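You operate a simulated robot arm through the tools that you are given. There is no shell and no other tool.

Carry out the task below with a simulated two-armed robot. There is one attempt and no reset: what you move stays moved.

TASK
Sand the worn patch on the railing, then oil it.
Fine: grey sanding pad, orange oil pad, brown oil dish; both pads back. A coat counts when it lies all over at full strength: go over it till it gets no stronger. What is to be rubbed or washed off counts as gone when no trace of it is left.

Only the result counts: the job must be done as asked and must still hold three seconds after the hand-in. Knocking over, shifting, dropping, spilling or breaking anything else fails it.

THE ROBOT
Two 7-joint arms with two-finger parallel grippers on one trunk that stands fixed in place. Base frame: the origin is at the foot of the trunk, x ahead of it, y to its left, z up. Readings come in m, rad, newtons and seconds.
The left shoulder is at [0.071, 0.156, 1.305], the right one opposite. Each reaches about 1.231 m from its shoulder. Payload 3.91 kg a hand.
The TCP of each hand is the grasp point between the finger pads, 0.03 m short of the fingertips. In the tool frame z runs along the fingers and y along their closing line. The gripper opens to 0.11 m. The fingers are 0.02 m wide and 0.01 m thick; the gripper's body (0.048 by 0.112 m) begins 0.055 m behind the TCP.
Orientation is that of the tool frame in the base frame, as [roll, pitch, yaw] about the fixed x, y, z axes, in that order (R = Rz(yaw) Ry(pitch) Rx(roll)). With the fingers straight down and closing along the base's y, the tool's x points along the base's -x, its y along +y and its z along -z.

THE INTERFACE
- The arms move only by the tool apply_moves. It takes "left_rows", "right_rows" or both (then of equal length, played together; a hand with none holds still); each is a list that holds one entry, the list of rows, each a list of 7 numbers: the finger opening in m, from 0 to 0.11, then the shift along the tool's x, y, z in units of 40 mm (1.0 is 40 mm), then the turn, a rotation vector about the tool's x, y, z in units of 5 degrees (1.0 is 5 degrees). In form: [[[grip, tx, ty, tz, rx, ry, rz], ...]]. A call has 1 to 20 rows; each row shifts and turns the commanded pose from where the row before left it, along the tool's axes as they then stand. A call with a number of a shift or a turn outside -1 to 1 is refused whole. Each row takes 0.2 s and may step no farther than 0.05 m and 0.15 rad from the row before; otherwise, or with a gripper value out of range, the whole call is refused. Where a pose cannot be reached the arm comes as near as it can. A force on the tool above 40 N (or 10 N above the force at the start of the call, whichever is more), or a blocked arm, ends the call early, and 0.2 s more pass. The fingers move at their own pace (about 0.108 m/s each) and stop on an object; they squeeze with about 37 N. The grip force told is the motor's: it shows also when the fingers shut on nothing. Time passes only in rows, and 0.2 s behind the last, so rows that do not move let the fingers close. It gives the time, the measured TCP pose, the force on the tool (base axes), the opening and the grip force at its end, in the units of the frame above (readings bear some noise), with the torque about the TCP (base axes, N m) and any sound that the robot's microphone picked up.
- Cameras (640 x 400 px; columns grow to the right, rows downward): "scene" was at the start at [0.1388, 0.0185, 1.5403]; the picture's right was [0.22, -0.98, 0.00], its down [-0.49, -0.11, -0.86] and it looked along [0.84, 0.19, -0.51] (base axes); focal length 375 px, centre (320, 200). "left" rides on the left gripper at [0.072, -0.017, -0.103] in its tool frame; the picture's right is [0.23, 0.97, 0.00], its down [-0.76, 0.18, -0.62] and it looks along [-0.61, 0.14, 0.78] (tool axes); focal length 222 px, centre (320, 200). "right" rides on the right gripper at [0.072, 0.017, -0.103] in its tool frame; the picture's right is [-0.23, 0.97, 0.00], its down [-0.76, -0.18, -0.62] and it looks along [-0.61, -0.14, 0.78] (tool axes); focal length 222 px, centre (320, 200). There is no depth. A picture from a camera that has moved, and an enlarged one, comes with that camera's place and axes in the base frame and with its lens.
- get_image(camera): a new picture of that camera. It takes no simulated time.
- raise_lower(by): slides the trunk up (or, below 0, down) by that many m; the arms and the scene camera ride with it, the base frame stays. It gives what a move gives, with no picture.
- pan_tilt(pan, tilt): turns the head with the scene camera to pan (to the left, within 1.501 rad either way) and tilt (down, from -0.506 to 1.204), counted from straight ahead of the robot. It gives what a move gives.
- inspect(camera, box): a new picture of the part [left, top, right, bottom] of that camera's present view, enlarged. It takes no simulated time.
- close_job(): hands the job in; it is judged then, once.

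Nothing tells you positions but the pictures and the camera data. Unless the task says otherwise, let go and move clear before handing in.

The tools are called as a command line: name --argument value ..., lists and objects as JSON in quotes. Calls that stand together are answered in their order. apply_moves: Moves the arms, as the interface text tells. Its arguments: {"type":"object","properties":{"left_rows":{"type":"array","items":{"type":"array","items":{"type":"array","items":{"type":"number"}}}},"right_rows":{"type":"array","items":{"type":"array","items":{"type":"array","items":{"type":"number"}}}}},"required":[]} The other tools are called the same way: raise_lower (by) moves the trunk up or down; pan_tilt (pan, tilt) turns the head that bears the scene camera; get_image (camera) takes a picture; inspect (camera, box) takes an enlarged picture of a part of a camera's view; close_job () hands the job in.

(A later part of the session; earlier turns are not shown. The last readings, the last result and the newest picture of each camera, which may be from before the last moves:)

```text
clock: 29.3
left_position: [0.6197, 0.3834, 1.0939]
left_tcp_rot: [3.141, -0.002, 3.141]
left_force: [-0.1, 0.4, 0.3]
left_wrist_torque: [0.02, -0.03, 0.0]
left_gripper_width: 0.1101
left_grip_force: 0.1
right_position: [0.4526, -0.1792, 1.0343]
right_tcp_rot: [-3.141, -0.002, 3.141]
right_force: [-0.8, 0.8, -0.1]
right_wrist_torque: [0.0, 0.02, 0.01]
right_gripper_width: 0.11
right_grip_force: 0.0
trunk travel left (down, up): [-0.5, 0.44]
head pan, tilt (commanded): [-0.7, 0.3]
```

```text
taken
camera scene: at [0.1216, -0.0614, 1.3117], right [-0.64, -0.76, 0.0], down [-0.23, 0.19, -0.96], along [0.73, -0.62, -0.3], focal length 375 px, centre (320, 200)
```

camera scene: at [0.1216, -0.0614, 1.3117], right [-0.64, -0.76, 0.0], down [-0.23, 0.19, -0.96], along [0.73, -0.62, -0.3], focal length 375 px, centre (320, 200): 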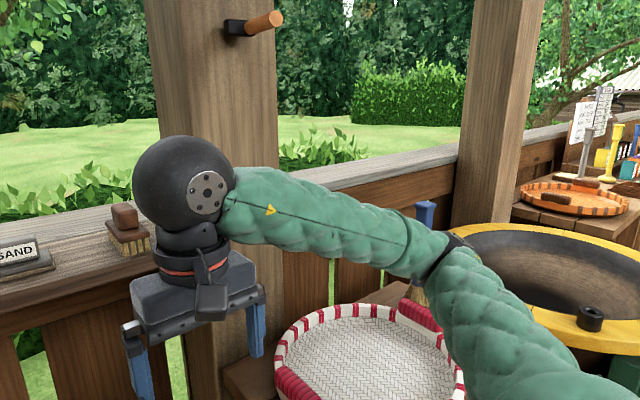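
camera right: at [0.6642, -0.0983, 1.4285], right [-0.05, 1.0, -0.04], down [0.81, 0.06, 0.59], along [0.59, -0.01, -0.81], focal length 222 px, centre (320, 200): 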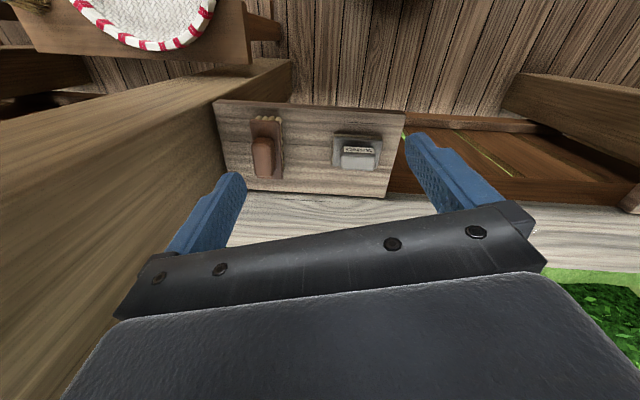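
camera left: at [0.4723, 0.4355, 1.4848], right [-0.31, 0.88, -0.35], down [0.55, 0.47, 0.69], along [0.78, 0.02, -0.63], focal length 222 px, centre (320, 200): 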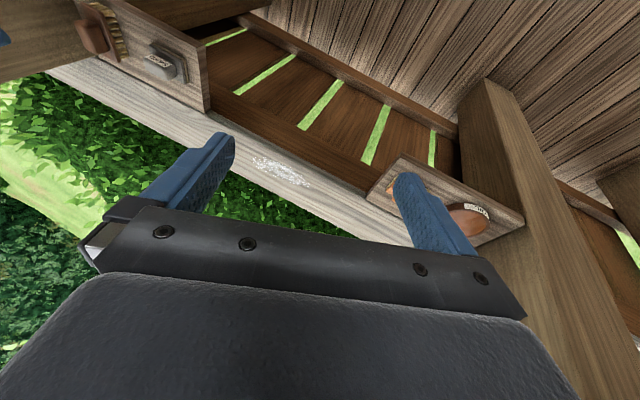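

apply_moves --right_rows '[[[0.11, 0, 0, -1, 0, 0, 0], [0.11, 0, 0, -1, 0, 0, 0], [0.11, 0, 0, -1, 0, 0, 0], [0.11, 0, 0, -1, 0, 0, 0], [0.11, 0, 0, -1, 0, 0, 0], [0.11, -0.9, 0.4, 0, 0, 0, 0], [0.11, -0.9, 0.4, 0, 0, 0, 0], [0.11, -0.9, 0.4, 0, 0, 0, 0], [0.11, -0.9, 0.4, 0, 0, 0, 0]]]'

pan_tilt --pan -0.5 --tilt 0.3

get_image --camera "scene"

```text
clock: 31.3
left_position: [0.6202, 0.3843, 1.0935]
left_tcp_rot: [3.139, -0.004, 3.141]
left_force: [-0.1, 0.0, 0.7]
left_wrist_torque: [-0.01, 0.03, 0.03]
left_gripper_width: 0.1098
left_grip_force: 0.1
right_position: [0.5989, -0.117, 1.2324]
right_tcp_rot: [-3.141, -0.003, 3.14]
right_force: [-0.3, 0.3, 0.3]
right_wrist_torque: [0.0, 0.02, 0.02]
right_gripper_width: 0.1098
right_grip_force: 0.0
trunk travel left (down, up): [-0.5, 0.44]
head pan, tilt (commanded): [-0.7, 0.3]
```

```text
clock: 32.0
left_position: [0.6192, 0.3847, 1.0935]
left_tcp_rot: [3.139, -0.001, 3.141]
left_force: [0.3, -0.3, 0.5]
left_wrist_torque: [0.0, 0.01, 0.0]
left_gripper_width: 0.1101
left_grip_force: 0.1
right_position: [0.5974, -0.1156, 1.2333]
right_tcp_rot: [3.141, -0.002, 3.14]
right_force: [0.4, 0.2, -0.2]
right_wrist_torque: [-0.02, -0.01, 0.01]
right_gripper_width: 0.1098
right_grip_force: 0.0
trunk travel left (down, up): [-0.5, 0.44]
head pan, tilt (commanded): [-0.499, 0.3]
```

```text
taken
camera scene: at [0.1325, -0.046, 1.3115], right [-0.48, -0.88, 0.0], down [-0.26, 0.14, -0.96], along [0.84, -0.46, -0.3], focal length 375 px, centre (320, 200)
```

scene: 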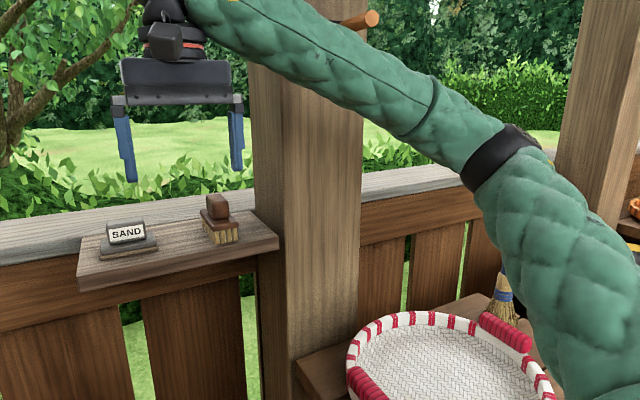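

apply_moves --right_rows '[[[0.11, 0, 0.3, 0.66, 0, 0, 0], [0.11, 0, 0.3, 0.66, 0, 0, 0], [0.11, -0.8, 0.25, 0, 0, 0, 0], [0.11, -0.8, 0.25, 0, 0, 0, 0], [0.11, -0.8, 0.25, 0, 0, 0, 0], [0.11, -0.8, 0.2, 0, 0, 0, 0]]]'

get_image --camera "scene"

get_image --camera "right"

```text
clock: 33.4
left_position: [0.6213, 0.3838, 1.0912]
left_tcp_rot: [3.14, -0.003, 3.141]
left_force: [0.2, 0.6, 0.0]
left_wrist_torque: [-0.01, 0.03, -0.01]
left_gripper_width: 0.1101
left_grip_force: 0.1
right_position: [0.7243, -0.0526, 1.1772]
right_tcp_rot: [-3.139, -0.002, 3.141]
right_force: [0.8, 0.5, -0.9]
right_wrist_torque: [0.0, 0.01, 0.0]
right_gripper_width: 0.1099
right_grip_force: 0.1
trunk travel left (down, up): [-0.5, 0.44]
head pan, tilt (commanded): [-0.499, 0.3]
```

```text
taken
camera scene: at [0.1334, -0.0456, 1.3114], right [-0.48, -0.88, 0.0], down [-0.26, 0.14, -0.95], along [0.84, -0.46, -0.3], focal length 375 px, centre (320, 200)
```

scene: 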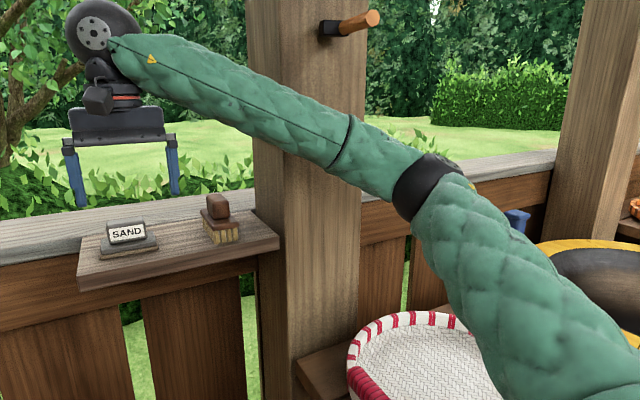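

```text
taken
camera right: at [0.6538, -0.0359, 1.2813], right [0.23, 0.97, 0.0], down [0.76, -0.18, 0.62], along [0.6, -0.14, -0.78], focal length 222 px, centre (320, 200)
```

right: 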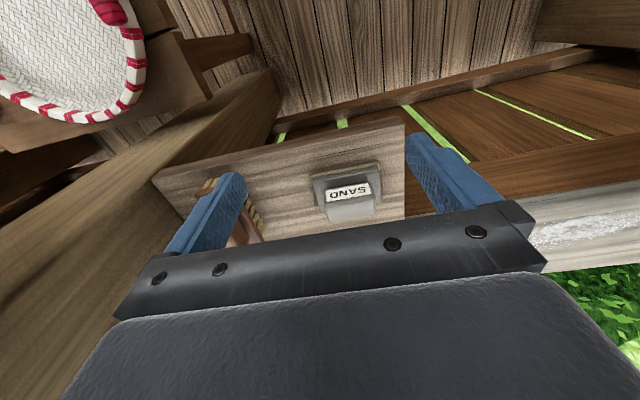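

The elbow is now well below the peg and clear of the post. I'll continue forward over the grey pad.

apply_moves --right_rows '[[[0.11, -0.9, 0.1, 0, 0, 0, 0], [0.11, -0.9, 0.1, 0, 0, 0, 0], [0.11, -0.9, 0.07, 0, 0, 0, 0]]]'

get_image --camera "right"

get_image --camera "scene"

```text
clock: 34.2
left_position: [0.6203, 0.3839, 1.0932]
left_tcp_rot: [3.14, -0.004, -3.141]
left_force: [0.0, 0.6, -0.5]
left_wrist_torque: [0.01, 0.0, 0.01]
left_gripper_width: 0.1099
left_grip_force: 0.0
right_position: [0.8323, -0.0404, 1.1756]
right_tcp_rot: [-3.14, -0.004, 3.14]
right_force: [0.4, 0.0, -0.8]
right_wrist_torque: [-0.02, 0.0, 0.04]
right_gripper_width: 0.1103
right_grip_force: 0.2
trunk travel left (down, up): [-0.5, 0.44]
head pan, tilt (commanded): [-0.499, 0.3]
```

```text
taken
camera right: at [0.7628, -0.0238, 1.2799], right [0.23, 0.97, 0.0], down [0.76, -0.18, 0.62], along [0.6, -0.14, -0.78], focal length 222 px, centre (320, 200)
```

right: 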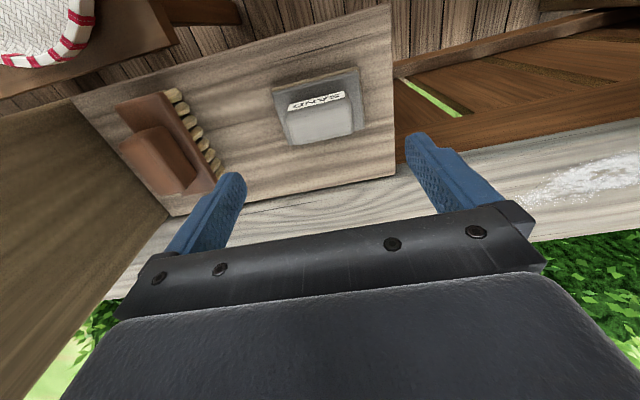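

```text
taken
camera scene: at [0.1334, -0.0452, 1.3114], right [-0.48, -0.88, 0.0], down [-0.26, 0.14, -0.95], along [0.84, -0.46, -0.3], focal length 375 px, centre (320, 200)
```

scene: 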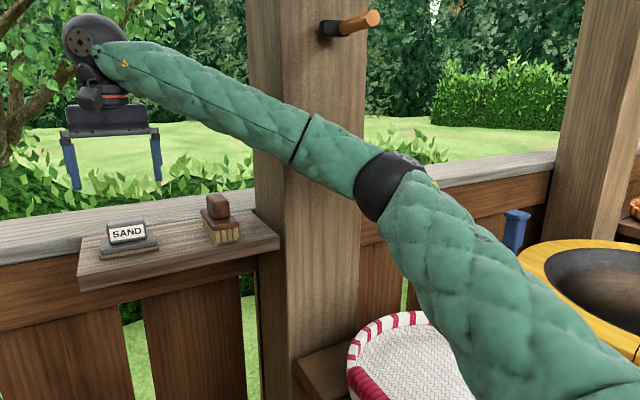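

The right hand reaches the pad easily with the trunk lowered. Before gripping, I'll test in the air how far left this arm can go toward the patch.

apply_moves --right_rows '[[[0.11, -0.5, 0.8, 0, 0, 0, 0], [0.11, -0.5, 0.8, 0, 0, 0, 0], [0.11, -0.5, 0.8, 0, 0, 0, 0], [0.11, -0.5, 0.8, 0, 0, 0, 0], [0.11, -0.5, 0.8, 0, 0, 0, 0]]]'

get_image --camera "scene"

```text
clock: 35.4
left_position: [0.6199, 0.3853, 1.0926]
left_tcp_rot: [3.141, -0.001, -3.142]
left_force: [1.1, -0.2, -0.8]
left_wrist_torque: [-0.01, -0.05, 0.02]
left_gripper_width: 0.1099
left_grip_force: 0.0
right_position: [0.9317, 0.1177, 1.1817]
right_tcp_rot: [-3.14, -0.001, 3.14]
right_force: [-0.4, 0.6, 0.3]
right_wrist_torque: [-0.02, -0.02, 0.01]
right_gripper_width: 0.1099
right_grip_force: 0.0
trunk travel left (down, up): [-0.5, 0.44]
head pan, tilt (commanded): [-0.499, 0.3]
```

```text
taken
camera scene: at [0.1326, -0.0443, 1.3115], right [-0.48, -0.88, 0.0], down [-0.26, 0.14, -0.96], along [0.84, -0.46, -0.3], focal length 375 px, centre (320, 200)
```

scene: 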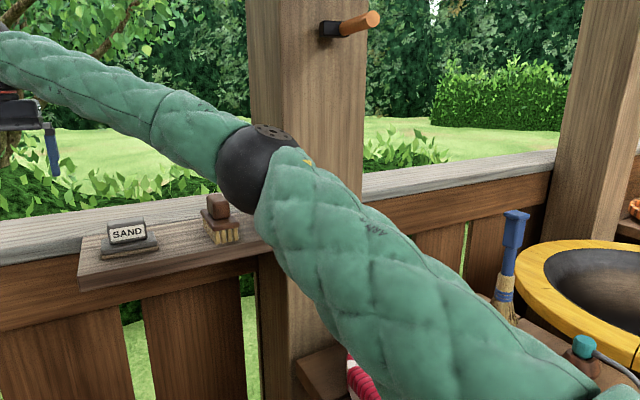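

apply_moves --right_rows '[[[0.11, -0.4, 0.8, 0, 0, 0, 0], [0.11, -0.4, 0.8, 0, 0, 0, 0], [0.11, -0.4, 0.8, 0, 0, 0, 0], [0.11, -0.2, 0.8, 0, 0, 0, 0], [0.11, -0.2, 0.8, 0, 0, 0, 0]]]'

pan_tilt --pan 0.1 --tilt 0.4

get_image --camera "scene"

```text
clock: 36.6
left_position: [0.6191, 0.3849, 1.0931]
left_tcp_rot: [3.141, -0.002, -3.139]
left_force: [-0.6, -0.2, 0.0]
left_wrist_torque: [0.03, 0.01, -0.02]
left_gripper_width: 0.1103
left_grip_force: 0.0
right_position: [0.9647, 0.1965, 1.177]
right_tcp_rot: [-3.138, -0.002, 3.141]
right_force: [-1.0, -0.1, 0.6]
right_wrist_torque: [-0.02, -0.02, 0.01]
right_gripper_width: 0.11
right_grip_force: 0.1
right hand out of reach, approached as far as the arm can: row 3, 4, 5
trunk travel left (down, up): [-0.5, 0.44]
head pan, tilt (commanded): [-0.499, 0.3]
```

```text
clock: 37.6
left_position: [0.6199, 0.3849, 1.0925]
left_tcp_rot: [3.141, -0.001, -3.14]
left_force: [-0.7, -0.5, 0.0]
left_wrist_torque: [-0.01, -0.01, 0.01]
left_gripper_width: 0.11
left_grip_force: 0.0
right_position: [0.9635, 0.196, 1.1766]
right_tcp_rot: [-3.141, -0.002, 3.14]
right_force: [0.1, -0.1, 0.0]
right_wrist_torque: [0.0, 0.02, -0.03]
right_gripper_width: 0.1101
right_grip_force: 0.1
trunk travel left (down, up): [-0.5, 0.44]
head pan, tilt (commanded): [0.099, 0.4]
```

```text
taken
camera scene: at [0.1429, 0.0082, 1.3022], right [0.1, -1.0, 0.0], down [-0.39, -0.04, -0.92], along [0.92, 0.09, -0.39], focal length 375 px, centre (320, 200)
```

scene: 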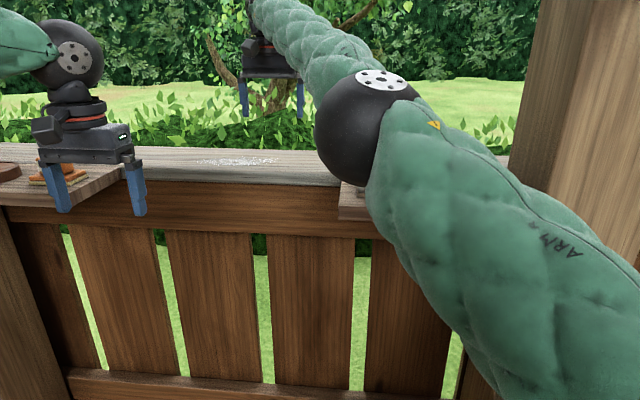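

The right arm runs out of length at about (0.96, 0.20) with the hand vertical. I'll retract it and test whether the left arm can cross to the grey pad now that the trunk is lower.

apply_moves --right_rows '[[[0.11, 0.4, -0.8, 0, 0, 0, 0], [0.11, 0.5, -0.8, 0, 0, 0, 0], [0.11, 0.5, -0.8, 0, 0, 0, 0], [0.11, 0.5, -0.8, 0, 0, 0, 0], [0.11, 0.5, -0.8, 0, 0, 0, 0], [0.11, 0.5, -0.8, 0, 0, 0, 0], [0.11, 0.5, -0.8, 0, 0, 0, 0], [0.11, 0.8, -0.2, 0, 0, 0, 0], [0.11, 0.9, -0.1, 0, 0, 0, 0], [0.11, 0.9, -0.1, 0, 0, 0, 0], [0.11, 0.9, -0.2, 0, 0, 0, 0], [0.11, 0.9, -0.2, 0, 0, 0, 0], [0.11, 0.9, -0.4, 0, 0, 0, 0], [0.11, 0.9, -0.4, 0, 0, 0, 0]]]'

apply_moves --left_rows '[[[0.11, 0, 0, -0.9, 0, 0, 0], [0.11, 0, 0, -0.9, 0, 0, 0], [0.11, 0, 0, -0.9, 0, 0, 0], [0.11, -0.5, -0.8, 0, 0, 0, 0], [0.11, -0.5, -0.8, 0, 0, 0, 0], [0.11, -0.5, -0.8, 0, 0, 0, 0], [0.11, -0.5, -0.8, 0, 0, 0, 0], [0.11, -0.5, -0.8, 0, 0, 0, 0], [0.11, -0.5, -0.8, 0, 0, 0, 0], [0.11, -0.3, -0.8, 0, 0, 0, 0], [0.11, -0.3, -0.8, 0, 0, 0, 0], [0.11, -0.3, -0.8, 0, 0, 0, 0], [0.11, -0.3, -0.8, 0, 0, 0, 0]]]'

get_image --camera "scene"

```text
clock: 40.6
left_position: [0.6188, 0.3841, 1.0919]
left_tcp_rot: [3.141, -0.002, -3.141]
left_force: [-0.1, -0.5, -0.9]
left_wrist_torque: [0.0, 0.01, 0.02]
left_gripper_width: 0.1099
left_grip_force: 0.1
right_position: [0.9632, 0.1278, 1.2486]
right_tcp_rot: [-3.139, -0.003, 3.139]
right_force: [-0.7, 0.2, 0.6]
right_wrist_torque: [0.01, -0.03, -0.01]
right_gripper_width: 0.1101
right_grip_force: 0.0
right hand out of reach, approached as far as the arm can: row 1, 2, 3, 4, 5, 6, 7, 8, 9, 10, 11, 12, 13, 14
trunk travel left (down, up): [-0.5, 0.44]
head pan, tilt (commanded): [0.099, 0.4]
```

```text
clock: 43.4
left_position: [0.7694, 0.1217, 1.2097]
left_tcp_rot: [3.141, -0.001, -3.13]
left_force: [-0.4, -0.4, 0.9]
left_wrist_torque: [-0.01, -0.01, 0.02]
left_gripper_width: 0.11
left_grip_force: 0.0
left hand out of reach, approached as far as the arm can: row 12, 13
right_position: [0.9697, 0.1144, 1.2493]
right_tcp_rot: [3.138, -0.005, 3.127]
right_force: [-0.4, 0.6, 0.4]
right_wrist_torque: [0.0, 0.02, -0.01]
right_gripper_width: 0.11
right_grip_force: 0.0
trunk travel left (down, up): [-0.5, 0.44]
head pan, tilt (commanded): [0.099, 0.4]
```

```text
taken
camera scene: at [0.143, 0.0084, 1.3023], right [0.1, -0.99, 0.0], down [-0.39, -0.04, -0.92], along [0.92, 0.09, -0.39], focal length 375 px, centre (320, 200)
```

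scene: 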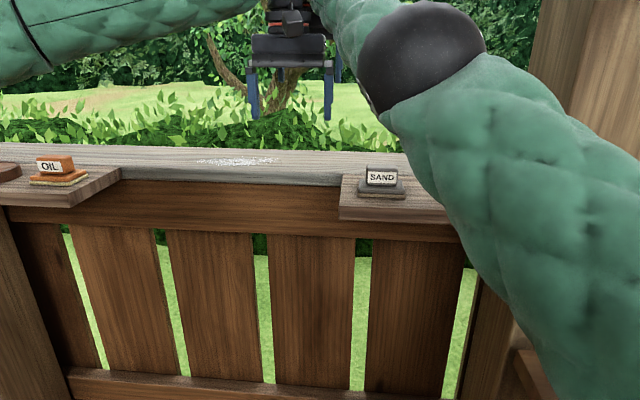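

The right arm's retreat got stuck, and both hands are now close together. I'll move the left hand away first.

apply_moves --left_rows '[[[0.11, 0.4, 0.8, 0, 0, 0, 0], [0.11, 0.4, 0.8, 0, 0, 0, 0], [0.11, 0.4, 0.8, 0, 0, 0, 0], [0.11, 0.4, 0.8, 0, 0, 0, 0], [0.11, 0.4, 0.8, 0, 0, 0, 0], [0.11, 0.4, 0.8, 0, 0, 0, 0], [0.11, 0.4, 0.8, 0, 0, 0, 0], [0.11, 0.4, 0.8, 0, 0, 0, 0]]]'

get_image --camera "scene"

```text
clock: 45.2
left_position: [0.6407, 0.3738, 1.2078]
left_tcp_rot: [3.141, 0.001, 3.141]
left_force: [0.4, -0.5, 0.1]
left_wrist_torque: [0.01, -0.04, -0.01]
left_gripper_width: 0.1103
left_grip_force: 0.1
right_position: [0.9636, 0.1282, 1.2506]
right_tcp_rot: [-3.139, -0.001, 3.139]
right_force: [-0.6, -1.2, -0.1]
right_wrist_torque: [-0.02, -0.03, 0.0]
right_gripper_width: 0.1101
right_grip_force: 0.2
trunk travel left (down, up): [-0.5, 0.44]
head pan, tilt (commanded): [0.099, 0.4]
```

```text
taken
camera scene: at [0.1419, 0.0092, 1.3024], right [0.1, -1.0, 0.0], down [-0.39, -0.04, -0.92], along [0.92, 0.09, -0.39], focal length 375 px, centre (320, 200)
```

scene: 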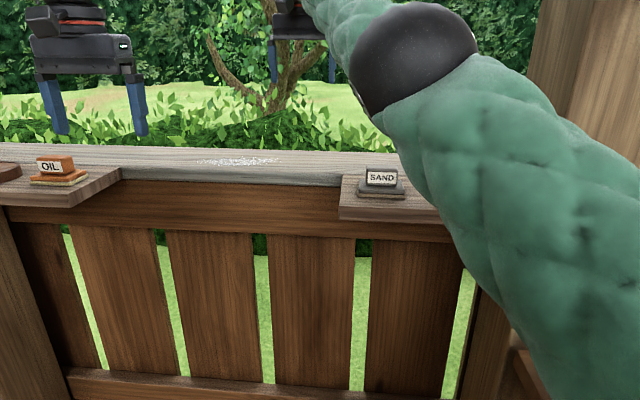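

apply_moves --right_rows '[[[0.11, 0.98, -0.31, 0.43, 0, 0, 0], [0.11, 0.98, -0.31, 0.43, 0, 0, 0], [0.11, 0.98, -0.31, 0.43, 0, 0, 0]]]'

```text
clock: 46.0
left_position: [0.6414, 0.3747, 1.2085]
left_tcp_rot: [3.14, -0.002, -3.141]
left_force: [0.1, 0.7, -1.2]
left_wrist_torque: [0.0, 0.01, -0.02]
left_gripper_width: 0.1102
left_grip_force: 0.1
right_position: [0.9634, 0.1278, 1.2492]
right_tcp_rot: [-3.14, -0.002, 3.141]
right_force: [0.6, -0.7, 0.1]
right_wrist_torque: [0.0, 0.01, 0.02]
right_gripper_width: 0.1101
right_grip_force: 0.0
right hand out of reach, approached as far as the arm can: row 1, 2, 3
trunk travel left (down, up): [-0.5, 0.44]
head pan, tilt (commanded): [0.099, 0.4]
```

apply_moves --right_rows '[[[0.11, 0.3, 0.7, 0.7, 0, 0, 0], [0.11, 0.3, 0.7, 0.7, 0, 0, 0], [0.11, 0.3, 0.7, 0.7, 0, 0, 0]]]'

```text
clock: 47.0
left_position: [0.642, 0.3715, 1.2078]
left_tcp_rot: [3.14, -0.001, -3.139]
left_force: [-0.2, 0.0, 0.2]
left_wrist_torque: [-0.02, -0.03, 0.03]
left_gripper_width: 0.11
left_grip_force: 0.0
right_position: [0.9414, 0.2208, 1.2004]
right_tcp_rot: [2.97, -0.073, -3.076]
right_force: [-0.3, 0.5, -0.5]
right_wrist_torque: [0.01, -0.02, -0.02]
right_gripper_width: 0.1099
right_grip_force: 0.1
right hand out of reach, approached as far as the arm can: row 1, 2, 3
trunk travel left (down, up): [-0.5, 0.44]
head pan, tilt (commanded): [0.099, 0.4]
stopped in row 3 (right hand): the arm was blocked; the commanded pose is now the measured one
```

get_image --camera "scene"

get_image --camera "right"

```text
taken
camera scene: at [0.1428, 0.0086, 1.3022], right [0.1, -0.99, 0.0], down [-0.39, -0.04, -0.92], along [0.92, 0.09, -0.39], focal length 375 px, centre (320, 200)
```

scene: 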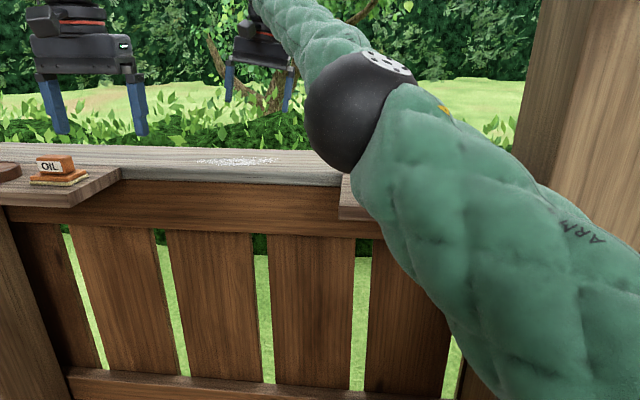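

```text
taken
camera right: at [0.8788, 0.2159, 1.3111], right [0.17, 0.97, 0.15], down [0.82, -0.23, 0.53], along [0.55, 0.03, -0.84], focal length 222 px, centre (320, 200)
```

right: 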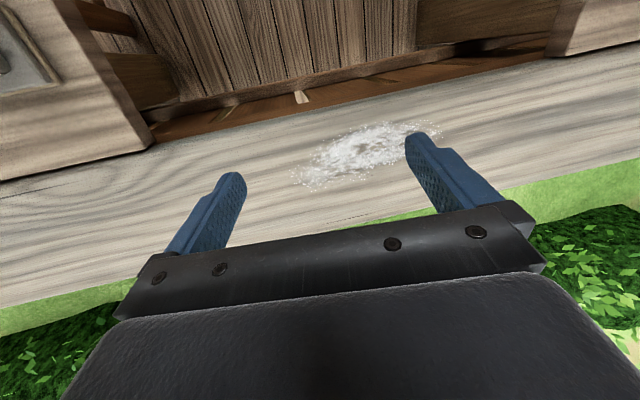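

apply_moves --right_rows '[[[0.11, 0.4, -0.2, 0, 0.98, -0.42, 0], [0.11, 0.4, -0.2, 0, 0.98, -0.42, 0], [0.11, 0.5, -0.4, 0, 0, 0, 0.4]]]'

```text
clock: 47.8
left_position: [0.6404, 0.3741, 1.2073]
left_tcp_rot: [3.14, -0.002, -3.141]
left_force: [-0.5, 0.5, -0.2]
left_wrist_torque: [0.01, -0.02, -0.01]
left_gripper_width: 0.1099
left_grip_force: 0.0
right_position: [0.9425, 0.188, 1.2317]
right_tcp_rot: [3.141, -0.006, -3.098]
right_force: [0.0, 0.8, -0.7]
right_wrist_torque: [0.05, 0.02, -0.01]
right_gripper_width: 0.1099
right_grip_force: 0.1
right hand out of reach, approached as far as the arm can: row 1, 2, 3
trunk travel left (down, up): [-0.5, 0.44]
head pan, tilt (commanded): [0.099, 0.4]
```

The right arm is stuck nearly straight, and plain pulling doesn't bend its elbow. I'll turn the hand while pulling gently inward, which should make the elbow share the turn and bend.

apply_moves --right_rows '[[[0.11, 0.1, 0, 0, 0, 0, -1], [0.11, 0.1, 0, 0, 0, 0, -1], [0.11, 0.15, 0, 0, 0, 0, -1], [0.11, 0.15, 0, 0, 0, 0, -1], [0.11, 0.2, 0, 0, 0, 0, -1], [0.11, 0.2, 0, 0, 0, 0, -1]]]'

```text
clock: 49.2
left_position: [0.6404, 0.3747, 1.2073]
left_tcp_rot: [3.141, 0.0, -3.138]
left_force: [0.5, 1.4, -0.3]
left_wrist_torque: [-0.06, -0.01, -0.01]
left_gripper_width: 0.11
left_grip_force: 0.0
right_position: [0.9236, 0.1885, 1.241]
right_tcp_rot: [-3.141, -0.004, -2.592]
right_force: [-0.7, 1.0, 0.0]
right_wrist_torque: [-0.01, -0.03, -0.02]
right_gripper_width: 0.1098
right_grip_force: 0.1
right hand out of reach, approached as far as the arm can: row 1, 2, 3, 4
trunk travel left (down, up): [-0.5, 0.44]
head pan, tilt (commanded): [0.099, 0.4]
```

The elbow has bent again. I'll keep retracting along the hand's own axis, then turn the hand back straight.

apply_moves --right_rows '[[[0.11, 0.8, 0, 0, 0, 0, 0], [0.11, 0.8, 0, 0, 0, 0, 0], [0.11, 0.8, 0, 0.3, 0, 0, 0], [0.11, 0.8, 0, 0.4, 0, 0, 0], [0.11, 0.8, -0.3, 0.4, 0, 0, 0.8], [0.11, 0.6, -0.4, 0, 0, 0, 0.9], [0.11, 0.4, -0.4, 0, 0, 0, 0.9], [0.11, 0.2, -0.4, 0, 0, 0, 0.9]]]'

get_image --camera "scene"

```text
clock: 51.0
left_position: [0.6414, 0.3715, 1.2075]
left_tcp_rot: [3.139, -0.002, 3.141]
left_force: [0.1, -0.6, 0.6]
left_wrist_torque: [-0.01, 0.03, 0.06]
left_gripper_width: 0.1101
left_grip_force: 0.0
right_position: [0.7694, 0.0265, 1.1953]
right_tcp_rot: [-3.141, -0.002, -2.899]
right_force: [0.0, 0.0, 0.3]
right_wrist_torque: [0.01, -0.01, 0.02]
right_gripper_width: 0.1104
right_grip_force: 0.1
trunk travel left (down, up): [-0.5, 0.44]
head pan, tilt (commanded): [0.099, 0.4]
```

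```text
taken
camera scene: at [0.143, 0.0074, 1.3022], right [0.1, -0.99, 0.0], down [-0.39, -0.04, -0.92], along [0.92, 0.09, -0.39], focal length 375 px, centre (320, 200)
```

scene: 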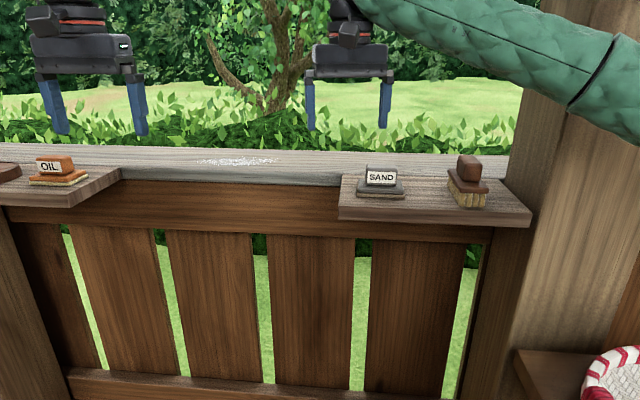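

The right arm is free again. For sanding I plan to tilt this hand forward about 40° and turn it with the arm, so the pad reaches the whole patch without straightening the elbow. I'll test that pose in the air first.

apply_moves --right_rows '[[[0.11, -0.83, 0.57, 0, 0, 0, 0], [0.11, -0.83, 0.57, 0, 0, 0, 0], [0.11, -0.83, 0.57, 0, 0, 0, 0], [0.11, 0, 0, 0, 0, 0, -1], [0.11, 0, 0, 0, 0, 0, -1], [0.11, 0, 0, 0, 0, 0, -1], [0.11, 0, 0, 0, 0, -1, 0], [0.11, 0, 0, 0, 0, -1, 0], [0.11, 0, 0, 0, 0, -1, 0], [0.11, 0, 0, 0, 0, -1, 0], [0.11, 0, 0, 0, 0, -1, 0], [0.11, 0, 0, 0, 0, -1, 0], [0.11, 0, 0, 0, 0, -1, 0], [0.11, 0, 0, 0, 0, -1, 0]]]'

get_image --camera "scene"

```text
clock: 54.0
left_position: [0.6417, 0.3725, 1.2086]
left_tcp_rot: [3.141, -0.002, 3.141]
left_force: [-0.4, -0.2, -0.3]
left_wrist_torque: [0.01, 0.0, -0.01]
left_gripper_width: 0.1101
left_grip_force: 0.0
right_position: [0.85, 0.1177, 1.1958]
right_tcp_rot: [-3.141, 0.698, -2.636]
right_force: [0.1, -0.2, 0.6]
right_wrist_torque: [0.03, 0.03, -0.02]
right_gripper_width: 0.11
right_grip_force: 0.0
trunk travel left (down, up): [-0.5, 0.44]
head pan, tilt (commanded): [0.099, 0.4]
```

```text
taken
camera scene: at [0.1428, 0.0078, 1.3023], right [0.1, -0.99, 0.0], down [-0.39, -0.04, -0.92], along [0.92, 0.09, -0.39], focal length 375 px, centre (320, 200)
```

scene: 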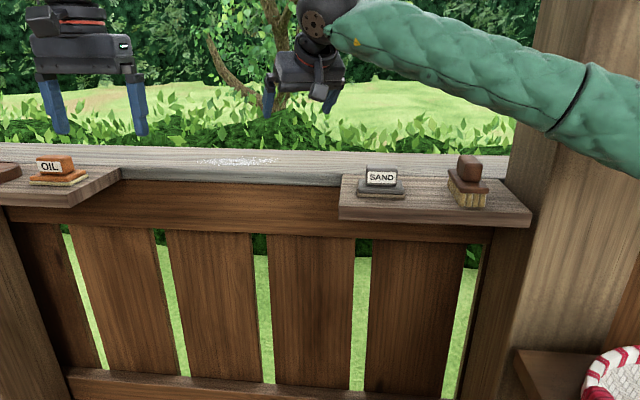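

apply_moves --right_rows '[[[0.11, -0.825, 0.42, 0.49, 0, 0, 0], [0.11, -0.825, 0.42, 0.49, 0, 0, 0], [0.11, -0.825, 0.42, 0.49, 0, 0, 0], [0.11, -0.825, 0.42, 0.49, 0, 0, 0]]]'

get_image --camera "scene"

```text
clock: 55.0
left_position: [0.6413, 0.3741, 1.2068]
left_tcp_rot: [-3.141, -0.002, 3.142]
left_force: [0.3, -0.4, 0.5]
left_wrist_torque: [-0.01, 0.03, 0.01]
left_gripper_width: 0.1102
left_grip_force: 0.1
right_position: [0.9525, 0.2513, 1.2194]
right_tcp_rot: [-3.138, 0.696, -2.637]
right_force: [0.4, -0.2, -0.6]
right_wrist_torque: [-0.04, -0.03, -0.02]
right_gripper_width: 0.11
right_grip_force: 0.0
trunk travel left (down, up): [-0.5, 0.44]
head pan, tilt (commanded): [0.099, 0.4]
```

```text
taken
camera scene: at [0.1426, 0.0097, 1.3022], right [0.1, -1.0, 0.0], down [-0.39, -0.04, -0.92], along [0.92, 0.09, -0.39], focal length 375 px, centre (320, 200)
```

scene: 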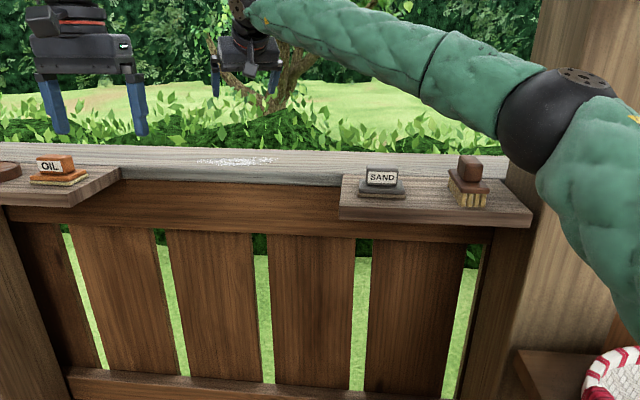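

apply_moves --right_rows '[[[0.11, -0.085, 0.382, 0.93, 0, 0, 0], [0.11, -0.085, 0.382, 0.93, 0, 0, 0], [0.11, -0.085, 0.382, 0.93, 0, 0, 0], [0.11, -0.215, 0.755, 0.835, 0, 0, 0]]]'

get_image --camera "scene"

get_image --camera "right"

```text
clock: 56.0
left_position: [0.6419, 0.3755, 1.2066]
left_tcp_rot: [-3.14, -0.004, 3.141]
left_force: [-0.2, 1.1, 1.2]
left_wrist_torque: [-0.03, 0.01, 0.01]
left_gripper_width: 0.1101
left_grip_force: 0.1
right_position: [1.0104, 0.3701, 1.1205]
right_tcp_rot: [-3.137, 0.698, -2.632]
right_force: [0.4, 0.0, 0.3]
right_wrist_torque: [-0.02, 0.04, 0.04]
right_gripper_width: 0.1101
right_grip_force: 0.1
trunk travel left (down, up): [-0.5, 0.44]
head pan, tilt (commanded): [0.099, 0.4]
```

```text
taken
camera scene: at [0.1427, 0.0113, 1.3022], right [0.1, -1.0, 0.0], down [-0.39, -0.04, -0.92], along [0.92, 0.09, -0.39], focal length 375 px, centre (320, 200)
```

scene: 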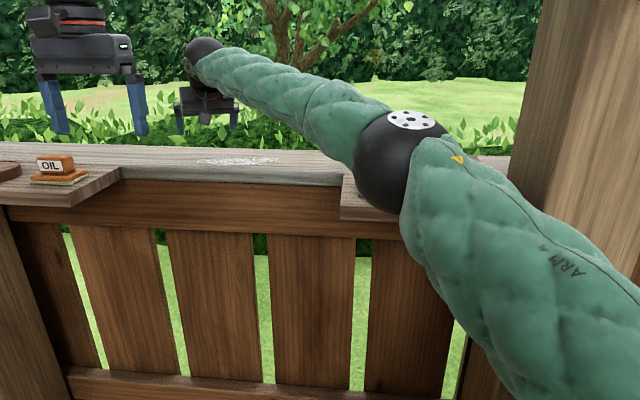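

```text
taken
camera right: at [0.8967, 0.3259, 1.1535], right [-0.32, 0.94, 0.14], down [0.25, -0.06, 0.97], along [0.92, 0.34, -0.21], focal length 222 px, centre (320, 200)
```

right: 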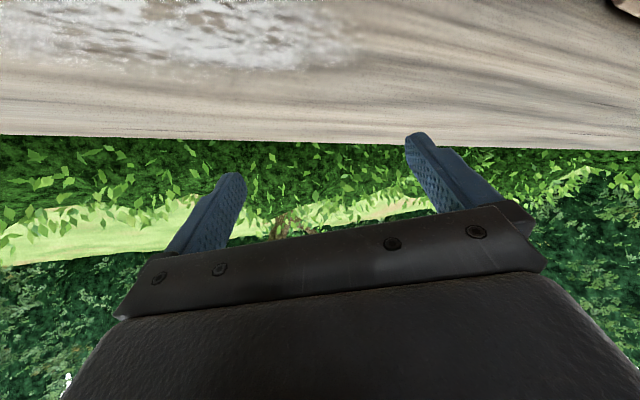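

The tilted pose reaches the far end of the patch. I'll go back over the right shelf now and take a level look at the pad's height.

apply_moves --right_rows '[[[0.11, 0.215, -0.755, -0.835, 0, 0, 0], [0.11, 0.085, -0.382, -0.93, 0, 0, 0], [0.11, 0.085, -0.382, -0.93, 0, 0, 0], [0.11, 0.085, -0.382, -0.93, 0, 0, 0], [0.11, 0.825, -0.42, -0.49, 0, 0, 0], [0.11, 0.825, -0.42, -0.49, 0, 0, 0], [0.11, 0.825, -0.42, -0.49, 0, 0, 0], [0.11, 0.825, -0.42, -0.49, 0, 0, 0]]]'

inspect --camera "scene" --box '[340, 150, 436, 210]'

inspect --camera "scene" --box '[0, 130, 128, 210]'

```text
clock: 57.8
left_position: [0.6404, 0.371, 1.2078]
left_tcp_rot: [3.139, -0.003, -3.14]
left_force: [0.2, 0.0, 1.3]
left_wrist_torque: [0.01, -0.01, 0.02]
left_gripper_width: 0.11
left_grip_force: 0.0
right_position: [0.8486, 0.1171, 1.1987]
right_tcp_rot: [-3.141, 0.699, -2.634]
right_force: [-1.3, -0.5, 0.2]
right_wrist_torque: [0.02, -0.03, 0.0]
right_gripper_width: 0.1099
right_grip_force: 0.1
trunk travel left (down, up): [-0.5, 0.44]
head pan, tilt (commanded): [0.099, 0.4]
```

```text
6.67 times, centred on (388, 180) of scene
camera zoom: at [0.1425, 0.007, 1.3024], right [0.1, -0.99, 0.0], down [-0.39, -0.04, -0.92], along [0.92, 0.09, -0.39], focal length 2498 px, centre (-133, 333)
```

zoom: 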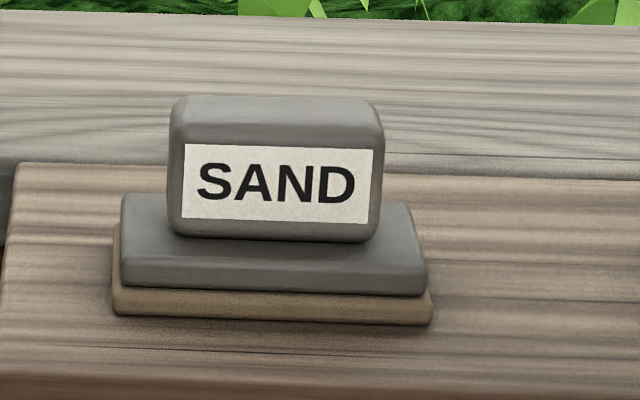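

```text
5.00 times, centred on (64, 170) of scene
camera zoom: at [0.1425, 0.007, 1.3024], right [0.1, -0.99, 0.0], down [-0.39, -0.04, -0.92], along [0.92, 0.09, -0.39], focal length 1873 px, centre (1600, 350)
```

zoom: 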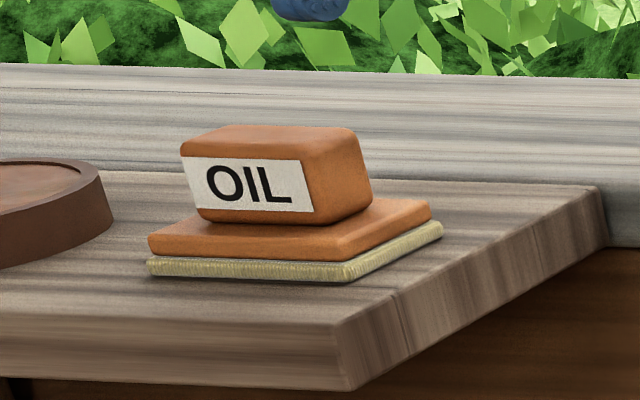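

Triangulated measurements: the shelf top is at about 1.028, the pad base top at 1.050 and the handle top at 1.084. The handle centre is at (0.832, -0.042). I'll bring the tilted hand over it, square to the pad.

apply_moves --right_rows '[[[0.11, 0.6, -0.79, -0.26, 0, 0, 0], [0.11, 0.6, -0.79, -0.26, 0, 0, 0], [0.11, 0.6, -0.79, -0.26, 0, 0, 0], [0.11, 0.6, -0.79, -0.26, 0, 0, 0], [0.11, 0, 0, 0, 0.748, 0, 0.892], [0.11, 0, 0, 0, 0.748, 0, 0.892], [0.11, 0, 0, 0, 0.748, 0, 0.892], [0.11, 0, 0, 0, 0.748, 0, 0.892], [0.11, 0, 0, 0, 0.748, 0, 0.892]]]'

get_image --camera "scene"

get_image --camera "right"

```text
clock: 59.8
left_position: [0.6413, 0.3727, 1.2071]
left_tcp_rot: [3.14, -0.002, 3.141]
left_force: [0.0, 0.6, 1.0]
left_wrist_torque: [-0.03, 0.0, 0.01]
left_gripper_width: 0.1101
left_grip_force: 0.1
right_position: [0.8234, -0.04, 1.1667]
right_tcp_rot: [-3.139, 0.698, 3.139]
right_force: [0.3, 0.1, -0.2]
right_wrist_torque: [-0.01, -0.01, 0.02]
right_gripper_width: 0.1099
right_grip_force: 0.2
trunk travel left (down, up): [-0.5, 0.44]
head pan, tilt (commanded): [0.099, 0.4]
```

```text
taken
camera scene: at [0.1428, 0.0085, 1.3022], right [0.1, -1.0, 0.0], down [-0.39, -0.04, -0.92], along [0.92, 0.09, -0.39], focal length 375 px, centre (320, 200)
```

scene: 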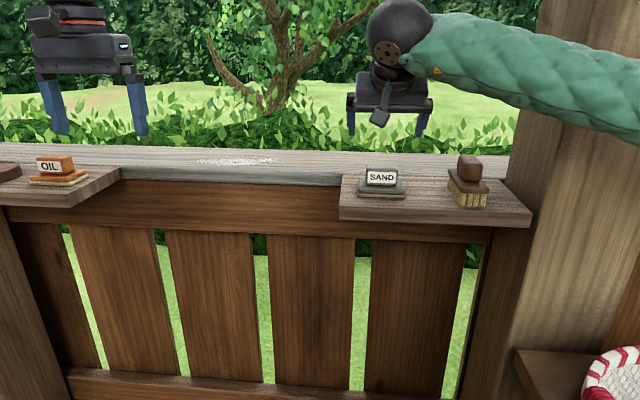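

```text
taken
camera right: at [0.7033, -0.0242, 1.199], right [0.18, 0.97, 0.14], down [0.18, -0.18, 0.97], along [0.97, -0.15, -0.21], focal length 222 px, centre (320, 200)
```

right: 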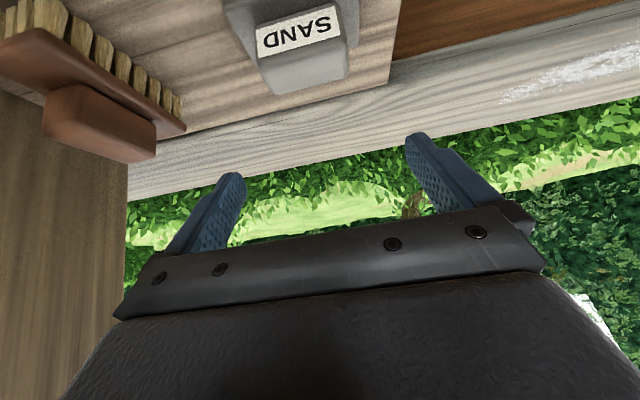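

apply_moves --right_rows '[[[0.11, 0.482, -0.02, 0.5745, 0, 0, 0], [0.11, 0.482, -0.02, 0.5745, 0, 0, 0], [0.11, 0, 0, 0, 0, 0, 0]]]'

inspect --camera "scene" --box '[300, 100, 460, 200]'

get_image --camera "right"

```text
clock: 60.6
left_position: [0.6405, 0.3725, 1.2077]
left_tcp_rot: [3.14, -0.001, -3.14]
left_force: [-0.5, 0.5, -0.2]
left_wrist_torque: [0.01, 0.06, 0.01]
left_gripper_width: 0.1101
left_grip_force: 0.1
right_position: [0.8246, -0.0414, 1.1075]
right_tcp_rot: [3.141, 0.699, 3.141]
right_force: [0.2, 0.6, 0.8]
right_wrist_torque: [0.0, -0.01, -0.06]
right_gripper_width: 0.1099
right_grip_force: 0.1
trunk travel left (down, up): [-0.5, 0.44]
head pan, tilt (commanded): [0.099, 0.4]
```

```text
4.00 times, centred on (380, 150) of scene
camera zoom: at [0.1425, 0.0081, 1.3023], right [0.1, -1.0, 0.0], down [-0.39, -0.04, -0.92], along [0.92, 0.09, -0.39], focal length 1498 px, centre (80, 400)
```

zoom: 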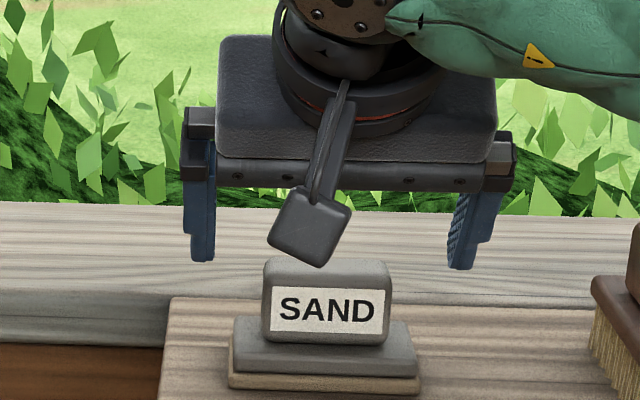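

```text
taken
camera right: at [0.7035, -0.0244, 1.1413], right [0.18, 0.97, 0.15], down [0.18, -0.18, 0.97], along [0.97, -0.14, -0.21], focal length 222 px, centre (320, 200)
```

right: 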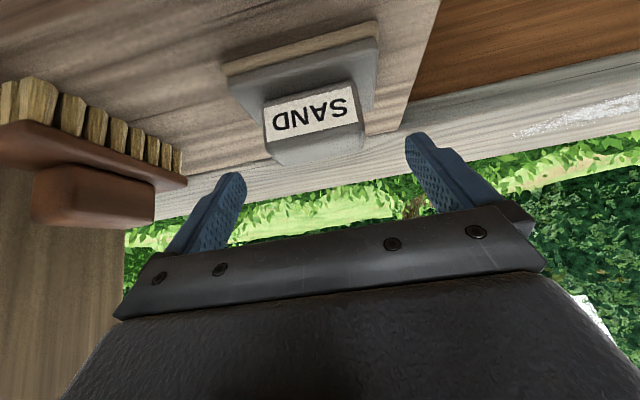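

apply_moves --right_rows '[[[0.11, 0.205, 0.04, 0.244, 0, 0, 0], [0.11, 0.205, 0, 0.244, 0, 0, 0], [0.11, 0, 0, 0, 0, 0, 0]]]'

inspect --camera "scene" --box '[320, 130, 448, 210]'

inspect --camera "right" --box '[160, 40, 480, 240]'

```text
clock: 61.4
left_position: [0.6409, 0.3714, 1.2078]
left_tcp_rot: [3.14, -0.002, -3.141]
left_force: [-1.0, 0.4, -0.1]
left_wrist_torque: [0.02, 0.01, 0.02]
left_gripper_width: 0.1101
left_grip_force: 0.0
right_position: [0.8247, -0.04, 1.0814]
right_tcp_rot: [-3.139, 0.697, 3.141]
right_force: [-0.2, -0.1, 0.4]
right_wrist_torque: [0.01, 0.04, 0.01]
right_gripper_width: 0.1099
right_grip_force: 0.1
trunk travel left (down, up): [-0.5, 0.44]
head pan, tilt (commanded): [0.099, 0.4]
```

```text
5.00 times, centred on (384, 170) of scene
camera zoom: at [0.1426, 0.0082, 1.3023], right [0.1, -1.0, 0.0], down [-0.39, -0.04, -0.92], along [0.92, 0.09, -0.39], focal length 1873 px, centre (0, 350)
```

zoom: 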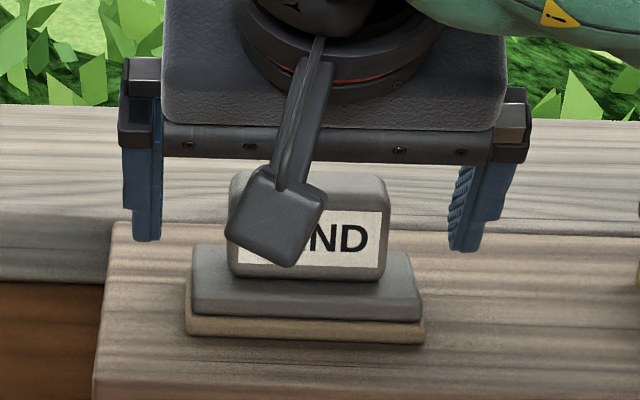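

```text
2.00 times, centred on (320, 140) of right
camera zoom: at [0.704, -0.0226, 1.1149], right [0.18, 0.97, 0.15], down [0.18, -0.18, 0.97], along [0.97, -0.14, -0.21], focal length 444 px, centre (320, 320)
```

zoom: 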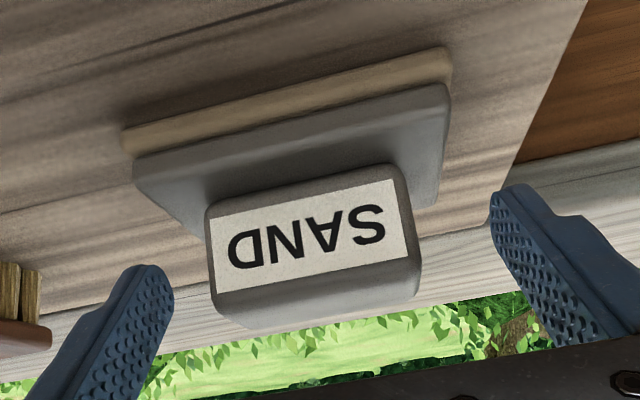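

The fingers straddle the handle with the tips about 3 mm above the base. Closing now.

apply_moves --right_rows '[[[0.03, 0, 0, 0, 0, 0, 0], [0.03, 0, 0, 0, 0, 0, 0], [0.03, 0, 0, 0, 0, 0, 0], [0.03, 0, 0, 0, 0, 0, 0]]]'

inspect --camera "right" --box '[160, 40, 480, 240]'

```text
clock: 62.4
left_position: [0.641, 0.3707, 1.2085]
left_tcp_rot: [3.14, -0.002, -3.141]
left_force: [0.2, 0.5, -0.6]
left_wrist_torque: [-0.01, 0.01, -0.01]
left_gripper_width: 0.11
left_grip_force: 0.0
right_position: [0.8253, -0.0398, 1.0821]
right_tcp_rot: [-3.14, 0.698, 3.141]
right_force: [-0.1, -0.2, -0.2]
right_wrist_torque: [-0.01, 0.03, 0.01]
right_gripper_width: 0.0599
right_grip_force: 36.5
trunk travel left (down, up): [-0.5, 0.44]
head pan, tilt (commanded): [0.099, 0.4]
```

```text
2.00 times, centred on (320, 140) of right
camera zoom: at [0.7042, -0.0228, 1.1148], right [0.18, 0.97, 0.15], down [0.18, -0.18, 0.97], along [0.97, -0.14, -0.21], focal length 444 px, centre (320, 320)
```

zoom: 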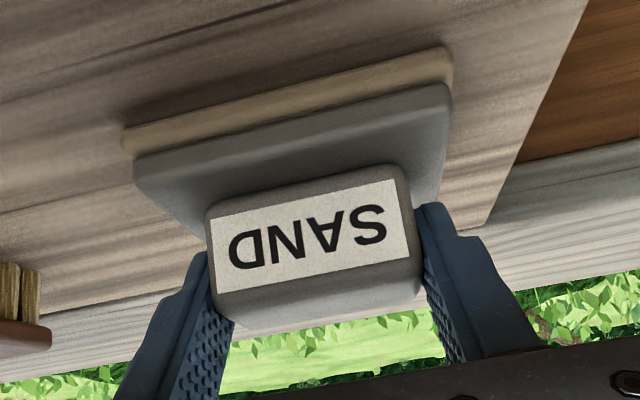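

Gripped at 0.060 m with the pad undisturbed. Lifting straight up.

apply_moves --right_rows '[[[0.03, -0.32, 0, -0.383, 0, 0, 0], [0.03, -0.643, 0, -0.766, 0, 0, 0], [0.03, -0.643, 0, -0.766, 0, 0, 0], [0.03, 0, 0, 0, 0, 0, 0]]]'

get_image --camera "scene"

inspect --camera "right" --box '[160, 40, 480, 240]'

```text
clock: 63.4
left_position: [0.6406, 0.3714, 1.2078]
left_tcp_rot: [3.14, -0.004, 3.141]
left_force: [1.0, 0.3, -0.3]
left_wrist_torque: [-0.02, -0.01, 0.0]
left_gripper_width: 0.11
left_grip_force: 0.1
right_position: [0.8241, -0.0403, 1.178]
right_tcp_rot: [-3.14, 0.696, 3.139]
right_force: [-0.8, 0.5, -0.2]
right_wrist_torque: [-0.02, 0.02, 0.01]
right_gripper_width: 0.03
right_grip_force: 0.0
trunk travel left (down, up): [-0.5, 0.44]
head pan, tilt (commanded): [0.099, 0.4]
```

```text
taken
camera scene: at [0.1433, 0.0077, 1.3022], right [0.1, -1.0, 0.0], down [-0.39, -0.04, -0.92], along [0.92, 0.09, -0.39], focal length 375 px, centre (320, 200)
```

scene: 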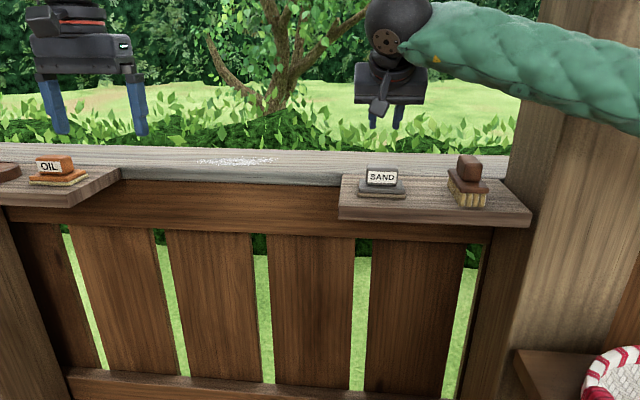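

```text
2.00 times, centred on (320, 140) of right
camera zoom: at [0.7025, -0.0228, 1.2126], right [0.18, 0.97, 0.14], down [0.18, -0.18, 0.97], along [0.97, -0.14, -0.21], focal length 444 px, centre (320, 320)
```

zoom: 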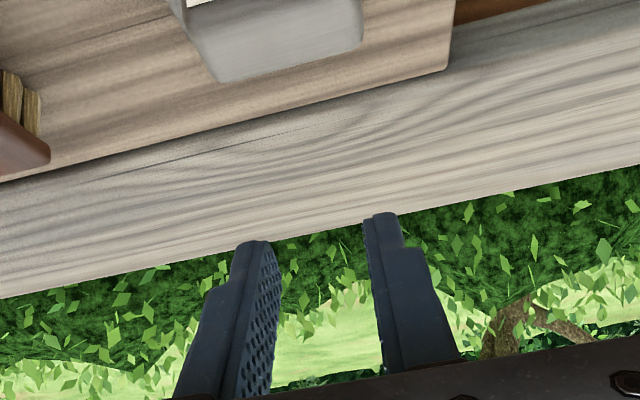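

The handle slipped out during the lift. I'll check whether the pad moved.

inspect --camera "scene" --box '[340, 150, 436, 210]'

```text
6.67 times, centred on (388, 180) of scene
camera zoom: at [0.1433, 0.0077, 1.3022], right [0.1, -1.0, 0.0], down [-0.39, -0.04, -0.92], along [0.92, 0.09, -0.39], focal length 2498 px, centre (-133, 333)
```

zoom: 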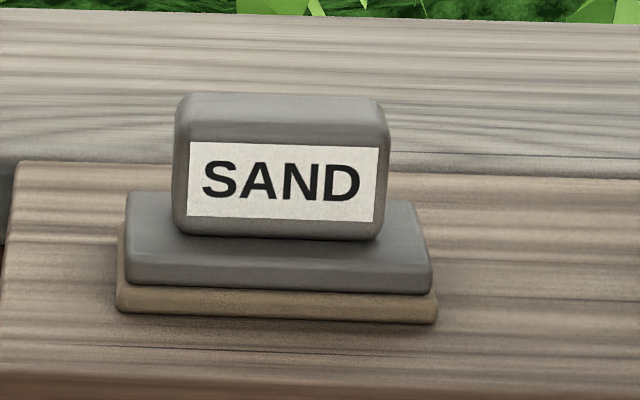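

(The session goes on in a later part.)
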